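You operate a simulated robot arm through the tools that you are given. There is no shell and no other tool. Be economical: measure what you need, move in short steps, check, and stop when the job is done.

Carry out the task below with a simulated robot arm. There is one attempt and no reset: what you move stays moved.

TASK
Slide the short foam block along the top of the trestle table until it stands next to the tee bracket marked two.
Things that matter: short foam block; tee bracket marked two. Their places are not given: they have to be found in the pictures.

It is judged by the outcome, as a careful person would: the job done as asked, and still so three seconds after it is handed in. It fails if anything else is knocked over, pushed out of place, dropped, spilled or broken.

THE ROBOT
A 7-joint arm with a two-finger parallel gripper, fixed in place. Base frame: the origin is at the foot of the arm, x ahead of it, y to its left, z up; the work surface is at about z = 0. Lengths are in m, angles in rad, forces in N, time in s.
With the tool pointing down near the work surface it reaches from about 0.22 to 0.58 m from the base axis. Its first joint turns from -1.152 to 1.152 rad. Payload 2.5 kg.
Tool frame: the origin (TCP) lies between the finger pads and is the grasp point; the fingertips stand 0.023 m ahead of it; z points along the fingers, y is the line along which they close. The gripper opens to 0.094 m. The fingers are 0.038 m wide and 0.01 m thick; the gripper's body (0.054 by 0.096 m) begins 0.039 m behind the TCP.
Orientation is told as [roll, pitch, yaw] about the base's x, y, z axes, in that order, counted from this pose: with the fingers straight down and closing along the base's y, the tool's x points along the base's -x, its y along +y and its z along -z.

THE INTERFACE
- The arm moves only by the tool servo_tool. Its argument "commands" is a list that holds one entry, the list of rows, each a list of 6 numbers: the shift along the tool's x, y, z in m, then the turn, a rotation vector about the tool's x, y, z in rad. In form: [[[tx, ty, tz, rx, ry, rz], ...]]. A call has 1 to 10 rows; each row is the pose to reach, as a shift and turn from the pose commanded when the call began, along the tool's axes at that moment. "jaw" is the opening in per cent of the stroke, from 0 (shut) to 100 (fully open), set as the call begins (left out, the last holds). A row lasts 0.2 s, in which the tool goes at most 0.05 m and 0.15 rad; a call with a longer step from one row to the next is refused whole, and so is a gripper value outside its range. A pose out of reach is approached as far as the arm can. The call stops where the force on the tool passes 40 N (or 10 N more than at its start, if that is more) or the arm is blocked; 0.2 s more then pass. The fingers move at their own pace (about 0.108 m/s each) and stop on an object; they squeeze with about 38 N. The grip force told is the motor's: it shows also when the fingers shut on nothing. Time passes only in rows, and 0.2 s behind the last, so rows that repeat a pose let the fingers close. It gives the time, the measured TCP pose, the force on the tool (base axes), the opening and the grip force at its end, in the units of the frame above (readings bear some noise).
- Cameras (640 x 400 px; columns grow to the right, rows downward): "scene" is fixed at [0.1119, -0.4188, 0.5182]; the picture's right is [0.83, -0.56, 0.00], its down [-0.45, -0.66, -0.60] and it looks along [0.34, 0.50, -0.80] (base axes); focal length 353 px, centre (320, 200). "wrist" rides on the gripper at [-0.039, 0, -0.044] in the tool frame; the picture's right is [0.00, -1.00, 0.00], its down [0.97, 0.00, -0.24] and it looks along [0.24, 0.00, 0.97] (tool axes); focal length 218 px, centre (320, 200).
- get_image(camera): a new picture of that camera. No time passes.
- locate(camera, pixels): for up to 12 pixels [column, row] of the newest picture of that camera ("zoom" is the newest enlarged one), the place [x, y, z] in the base frame of the surface seen there, good to about 0.003 m. No time passes.
- zoom(camera, box): a new picture of the part [left, top, right, bottom] of that camera's present view, enlarged. No time passes.
- hand_in(): hands the job in; it is judged then, once.

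Work in short steps. Measure before you move; look again where a grasp or a placing could have gone wrong, and mend it. You have 60 turns and 20 pictures in all, the two below and enlarged ones among them. Open the gripper and draw the arm clear of the work before you hand the job in, unless the task says otherwise; then end with one line.

The tools are called after ">>>" by a JSON object that holds its "fn" and its "kwargs". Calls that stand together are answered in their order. servo_tool: Moves the arm, as the interface text tells. Its arguments: {"type":"object","properties":{"commands":{"type":"array","items":{"type":"array","items":{"type":"array","items":{"type":"number"}}}},"jaw":{"type":"number"}},"required":["commands"]} The other tools are called the same way: get_image (camera) takes a picture; locate (camera, pixels) gives the place of the surface under pixels of a picture; zoom (camera, box) takes an enlarged picture of a part of a camera's view; hand_in () hands the job in.

At the start:

```text
time_s: 0.0
position: [0.3125, -0.3423, 0.1844]
tool_rot: [0.001, 0.001, 0.0]
contact_force: [0.8, 0.1, -0.2]
gripper_width: 0.094
gripper_force: 0.1
```

scene: 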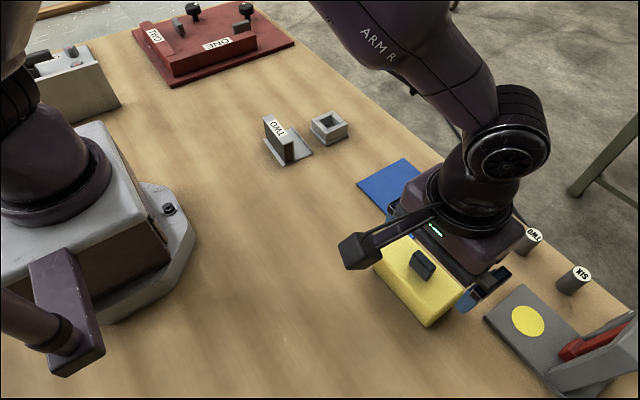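
wrist: 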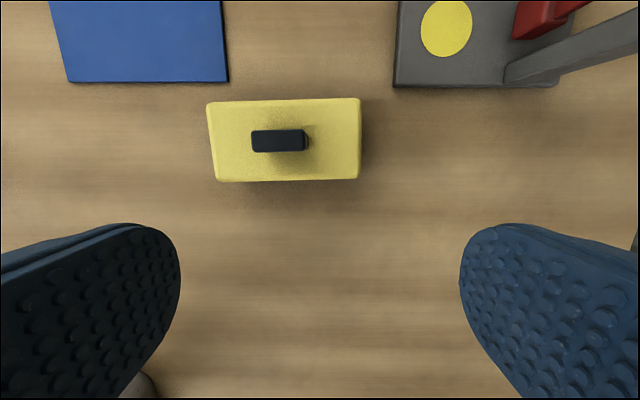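

The yellow block sits at wrist (283,140), with the TWO bracket at scene (280,140). I'll measure both.

>>> {"fn": "locate", "kwargs": {"camera": "wrist", "pixels": [[210, 106], [358, 100], [218, 180], [358, 178], [255, 140], [303, 140], [278, 131], [280, 150], [230, 165], [280, 230], [145, 385], [225, 80]]}}

>>> {"fn": "locate", "kwargs": {"camera": "scene", "pixels": [[265, 120], [292, 160], [312, 153], [285, 165], [268, 158], [276, 116], [310, 125], [328, 145], [347, 133], [358, 184], [404, 158], [290, 135]]}}

>>> {"fn": "zoom", "kwargs": {"camera": "scene", "box": [230, 90, 390, 190]}}

```text
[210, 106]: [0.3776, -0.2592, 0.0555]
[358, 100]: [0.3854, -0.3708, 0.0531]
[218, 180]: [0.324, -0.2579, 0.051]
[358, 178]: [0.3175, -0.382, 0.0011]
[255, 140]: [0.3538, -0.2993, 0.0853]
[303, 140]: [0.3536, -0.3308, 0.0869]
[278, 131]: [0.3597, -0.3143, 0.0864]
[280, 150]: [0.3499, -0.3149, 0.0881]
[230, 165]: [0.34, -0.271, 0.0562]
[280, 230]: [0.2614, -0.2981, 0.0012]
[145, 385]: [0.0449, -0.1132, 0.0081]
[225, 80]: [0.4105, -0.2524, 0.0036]
```

```text
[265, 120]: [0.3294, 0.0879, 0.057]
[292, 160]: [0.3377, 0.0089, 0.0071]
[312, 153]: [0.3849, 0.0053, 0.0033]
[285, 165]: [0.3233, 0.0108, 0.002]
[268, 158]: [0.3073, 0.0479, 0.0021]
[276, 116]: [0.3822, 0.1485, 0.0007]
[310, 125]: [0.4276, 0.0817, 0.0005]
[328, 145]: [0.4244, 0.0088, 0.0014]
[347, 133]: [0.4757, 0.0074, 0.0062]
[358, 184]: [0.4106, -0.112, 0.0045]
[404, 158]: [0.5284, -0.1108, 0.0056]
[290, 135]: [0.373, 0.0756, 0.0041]
```

```text
4.00 times, centred on (310, 140) of scene
```

zoom: 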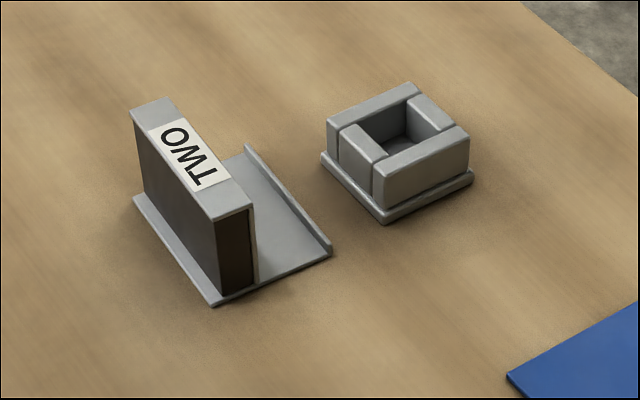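

The block is about 0.113 m along y, with x from 0.32 to 0.38 and its top at 0.055. Its knob is at (0.354, -0.315), top 0.087. The bracket's near edge is around y = 0.005, and the lane between looks clear. I'll move above the knob and measure the bracket edges more finely.

>>> {"fn": "servo_tool", "kwargs": {"commands": [[[-0.02, 0.014, 0, 0, 0, 0], [-0.0415, 0.0275, 0, 0, 0, 0], [-0.0415, 0.0275, 0.03, 0, 0, 0], [-0.0415, 0.0275, 0.05, 0, 0, 0], [-0.0415, 0.0275, 0.05, 0, 0, 0]]], "jaw": 80}}

>>> {"fn": "locate", "kwargs": {"camera": "zoom", "pixels": [[214, 302], [134, 200], [330, 253], [248, 148], [235, 215], [165, 102], [255, 278], [225, 292]]}}

>>> {"fn": "get_image", "kwargs": {"camera": "wrist"}}

>>> {"fn": "get_image", "kwargs": {"camera": "scene"}}

```text
time_s: 1.2
position: [0.3555, -0.3127, 0.1349]
tool_rot: [0.0, 0.001, 0.001]
contact_force: [-0.3, 0.2, -1.3]
gripper_width: 0.0753
gripper_force: 0.1
```

```text
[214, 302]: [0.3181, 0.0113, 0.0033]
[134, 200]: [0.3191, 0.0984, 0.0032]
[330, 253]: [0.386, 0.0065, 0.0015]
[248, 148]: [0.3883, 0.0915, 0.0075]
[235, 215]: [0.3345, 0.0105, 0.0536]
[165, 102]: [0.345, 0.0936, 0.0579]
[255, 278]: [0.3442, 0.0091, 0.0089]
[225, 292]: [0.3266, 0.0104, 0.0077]
```

```text
16 pictures are left
```

wrist: 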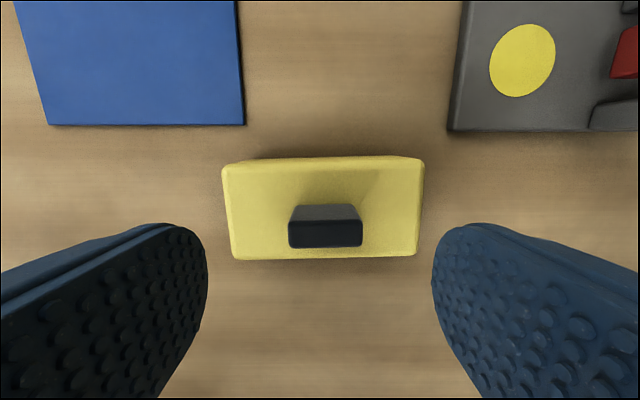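

```text
15 pictures are left
```

scene: 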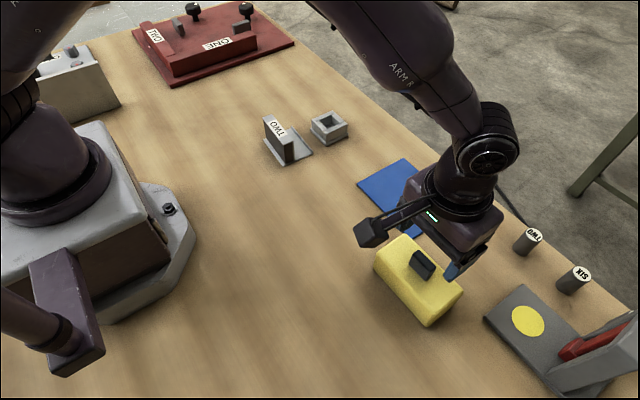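

The knob is centred between the fingers at wrist (325,226). I'll descend and close on it.

>>> {"fn": "locate", "kwargs": {"camera": "wrist", "pixels": [[292, 235], [358, 235], [325, 224], [325, 245], [226, 170], [236, 256], [420, 165], [412, 252]]}}

>>> {"fn": "servo_tool", "kwargs": {"commands": [[[0, 0, 0.025, 0, 0, 0], [0, 0, 0.045, 0, 0, 0], [0, 0, 0.051, 0, 0, 0], [0, 0, 0.051, 0, 0, 0]]]}}

```text
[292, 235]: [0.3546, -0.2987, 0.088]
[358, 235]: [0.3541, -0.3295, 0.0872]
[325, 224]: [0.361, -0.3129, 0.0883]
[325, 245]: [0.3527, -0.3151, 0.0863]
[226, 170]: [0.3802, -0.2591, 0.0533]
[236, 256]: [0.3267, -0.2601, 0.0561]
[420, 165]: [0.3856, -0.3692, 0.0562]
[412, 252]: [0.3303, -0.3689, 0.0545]
```

```text
time_s: 2.2
position: [0.3549, -0.3138, 0.0844]
tool_rot: [0.001, 0.001, 0.0]
contact_force: [1.0, -0.1, 0.6]
gripper_width: 0.075
gripper_force: 0.1
```

>>> {"fn": "servo_tool", "kwargs": {"commands": [[[0, 0, 0, 0, 0, 0], [0, 0, 0, 0, 0, 0], [0, 0, 0, 0, 0, 0], [0, 0.01, 0, 0, 0, 0], [0, 0.02, 0, 0, 0, 0]]], "jaw": 0}}

>>> {"fn": "get_image", "kwargs": {"camera": "wrist"}}

```text
time_s: 3.4
position: [0.3543, -0.2934, 0.0839]
tool_rot: [-0.002, 0.0, 0.0]
contact_force: [0.2, -0.5, 0.0]
gripper_width: 0.0343
gripper_force: 38.3
```

```text
14 pictures are left
```

wrist: 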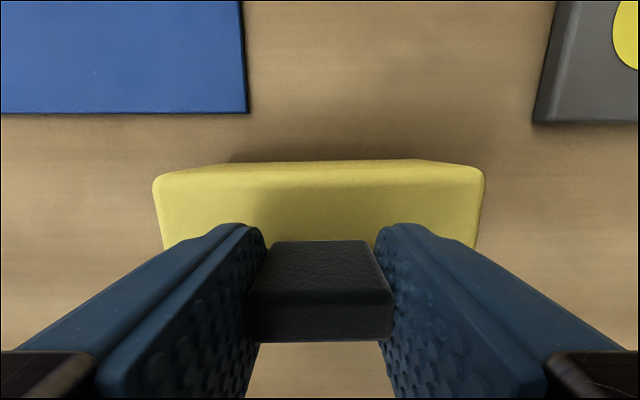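

Grasped, and the block slides with low force. Its leading edge is now at about y = -0.238, so I'll slide 0.19 m and measure again.

>>> {"fn": "servo_tool", "kwargs": {"commands": [[[0, 0.02, 0, 0, 0, 0], [0, 0.04, 0, 0, 0, 0], [0, 0.06, 0, 0, 0, 0], [0, 0.08, 0, 0, 0, 0], [0, 0.1, 0, 0, 0, 0], [0, 0.12, 0, 0, 0, 0], [0, 0.14, 0, 0, 0, 0], [0, 0.16, 0, 0, 0, 0], [0, 0.18, 0, 0, 0, 0], [0, 0.19, 0, 0, 0, 0]]]}}

>>> {"fn": "get_image", "kwargs": {"camera": "scene"}}

>>> {"fn": "get_image", "kwargs": {"camera": "wrist"}}

```text
time_s: 5.6
position: [0.355, -0.1025, 0.0836]
tool_rot: [-0.002, 0.0, -0.002]
contact_force: [0.7, -4.8, 8.1]
gripper_width: 0.0339
gripper_force: 37.6
```

```text
13 pictures are left
```

scene: 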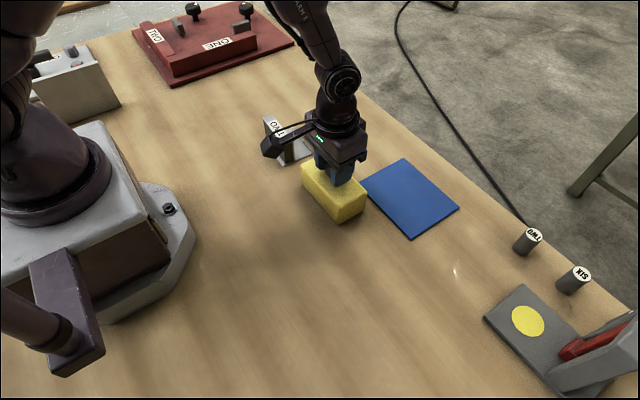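

```text
12 pictures are left
```

wrist: 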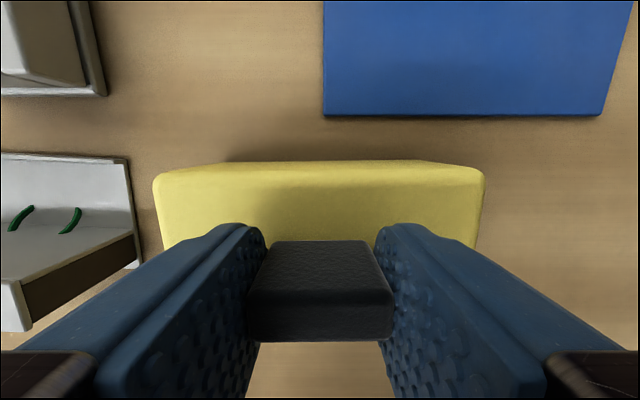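

The block is still level and square in the grip. I'll measure the gap to the bracket.

>>> {"fn": "locate", "kwargs": {"camera": "wrist", "pixels": [[160, 185], [128, 162], [134, 230], [139, 264], [120, 170], [158, 220], [325, 115]]}}

```text
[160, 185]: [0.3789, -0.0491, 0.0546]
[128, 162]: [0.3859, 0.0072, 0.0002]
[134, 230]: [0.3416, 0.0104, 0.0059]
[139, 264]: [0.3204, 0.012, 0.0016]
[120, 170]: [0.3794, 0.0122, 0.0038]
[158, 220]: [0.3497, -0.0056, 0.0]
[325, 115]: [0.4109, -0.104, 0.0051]
```

Block edge is at y ≈ -0.048 and the bracket edge at 0.007. Before closing the gap, I'll check the gripper's side protrusion at scene (275,145) for clearance.

>>> {"fn": "locate", "kwargs": {"camera": "scene", "pixels": [[270, 150], [278, 147], [268, 142], [300, 128], [330, 150], [302, 172], [303, 186]]}}

```text
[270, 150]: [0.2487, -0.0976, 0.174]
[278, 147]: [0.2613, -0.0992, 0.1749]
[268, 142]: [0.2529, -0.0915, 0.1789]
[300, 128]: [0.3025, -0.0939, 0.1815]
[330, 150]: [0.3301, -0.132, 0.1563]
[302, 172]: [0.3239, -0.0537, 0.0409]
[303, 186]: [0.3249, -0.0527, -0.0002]
```

The protrusion is at z ≈ 0.17, well above the bracket. I'll slide 0.044 m more, slowly.

>>> {"fn": "servo_tool", "kwargs": {"commands": [[[0, 0.01, 0, 0, 0, 0], [0, 0.02, 0, 0, 0, 0], [0, 0.03, 0, 0, 0, 0], [0, 0.038, 0, 0, 0, 0], [0, 0.044, 0, 0, 0, 0], [0, 0.044, 0, 0, 0, 0]]]}}

>>> {"fn": "get_image", "kwargs": {"camera": "wrist"}}

>>> {"fn": "zoom", "kwargs": {"camera": "scene", "box": [220, 90, 412, 210]}}

```text
time_s: 7.0
position: [0.3535, -0.0592, 0.0836]
tool_rot: [-0.001, 0.001, -0.003]
contact_force: [0.9, -4.6, 8.9]
gripper_width: 0.034
gripper_force: 37.8
```

```text
11 pictures are left
```

wrist: 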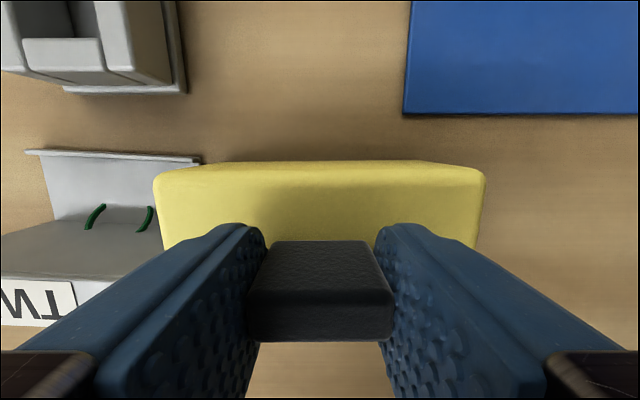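

```text
3.33 times, centred on (316, 150) of scene
```

zoom: 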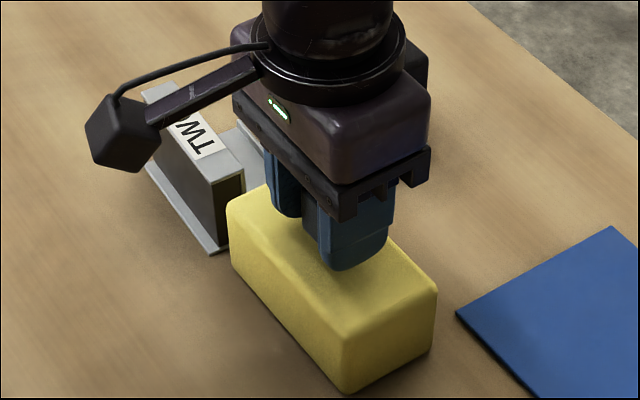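

The block is about 1 cm from the bracket, with no contact force rise. I'll release partway and rise straight up.

>>> {"fn": "servo_tool", "kwargs": {"commands": [[[0, 0, 0, 0, 0, 0], [0, 0, 0, 0, 0, 0], [0, 0, -0.02, 0, 0, 0], [0, 0, -0.05, 0, 0, 0], [0, 0, -0.09, 0, 0, 0], [0, -0.03, -0.12, 0, 0, 0], [0, -0.07, -0.12, 0, 0, 0], [0, -0.11, -0.12, 0, 0, 0], [0, -0.15, -0.12, 0, 0, 0]]], "jaw": 65}}

>>> {"fn": "zoom", "kwargs": {"camera": "scene", "box": [220, 90, 412, 210]}}

>>> {"fn": "get_image", "kwargs": {"camera": "scene"}}

```text
time_s: 9.0
position: [0.3555, -0.2127, 0.2063]
tool_rot: [-0.001, 0.002, 0.0]
contact_force: [-0.8, -1.0, 1.0]
gripper_width: 0.0616
gripper_force: 0.1
```

```text
3.33 times, centred on (316, 150) of scene
```

zoom: 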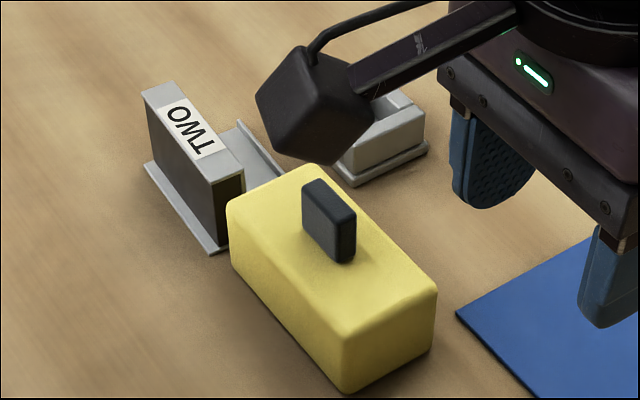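

```text
8 pictures are left
```

scene: 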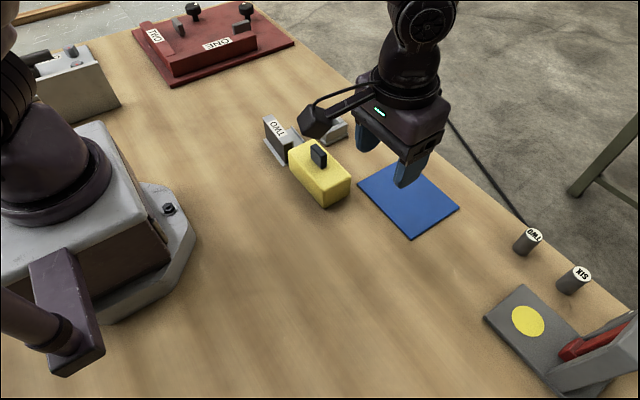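

The block stands upright next to the TWO bracket, which hasn't moved, and the arm is clear. I'll hand in.

>>> {"fn": "hand_in", "kwargs": {}}

```text
The job is handed in.
```

The short foam block now stands about 1 cm from the tee bracket marked two; it was slid along the table top, nothing else was moved, and the job is handed in.
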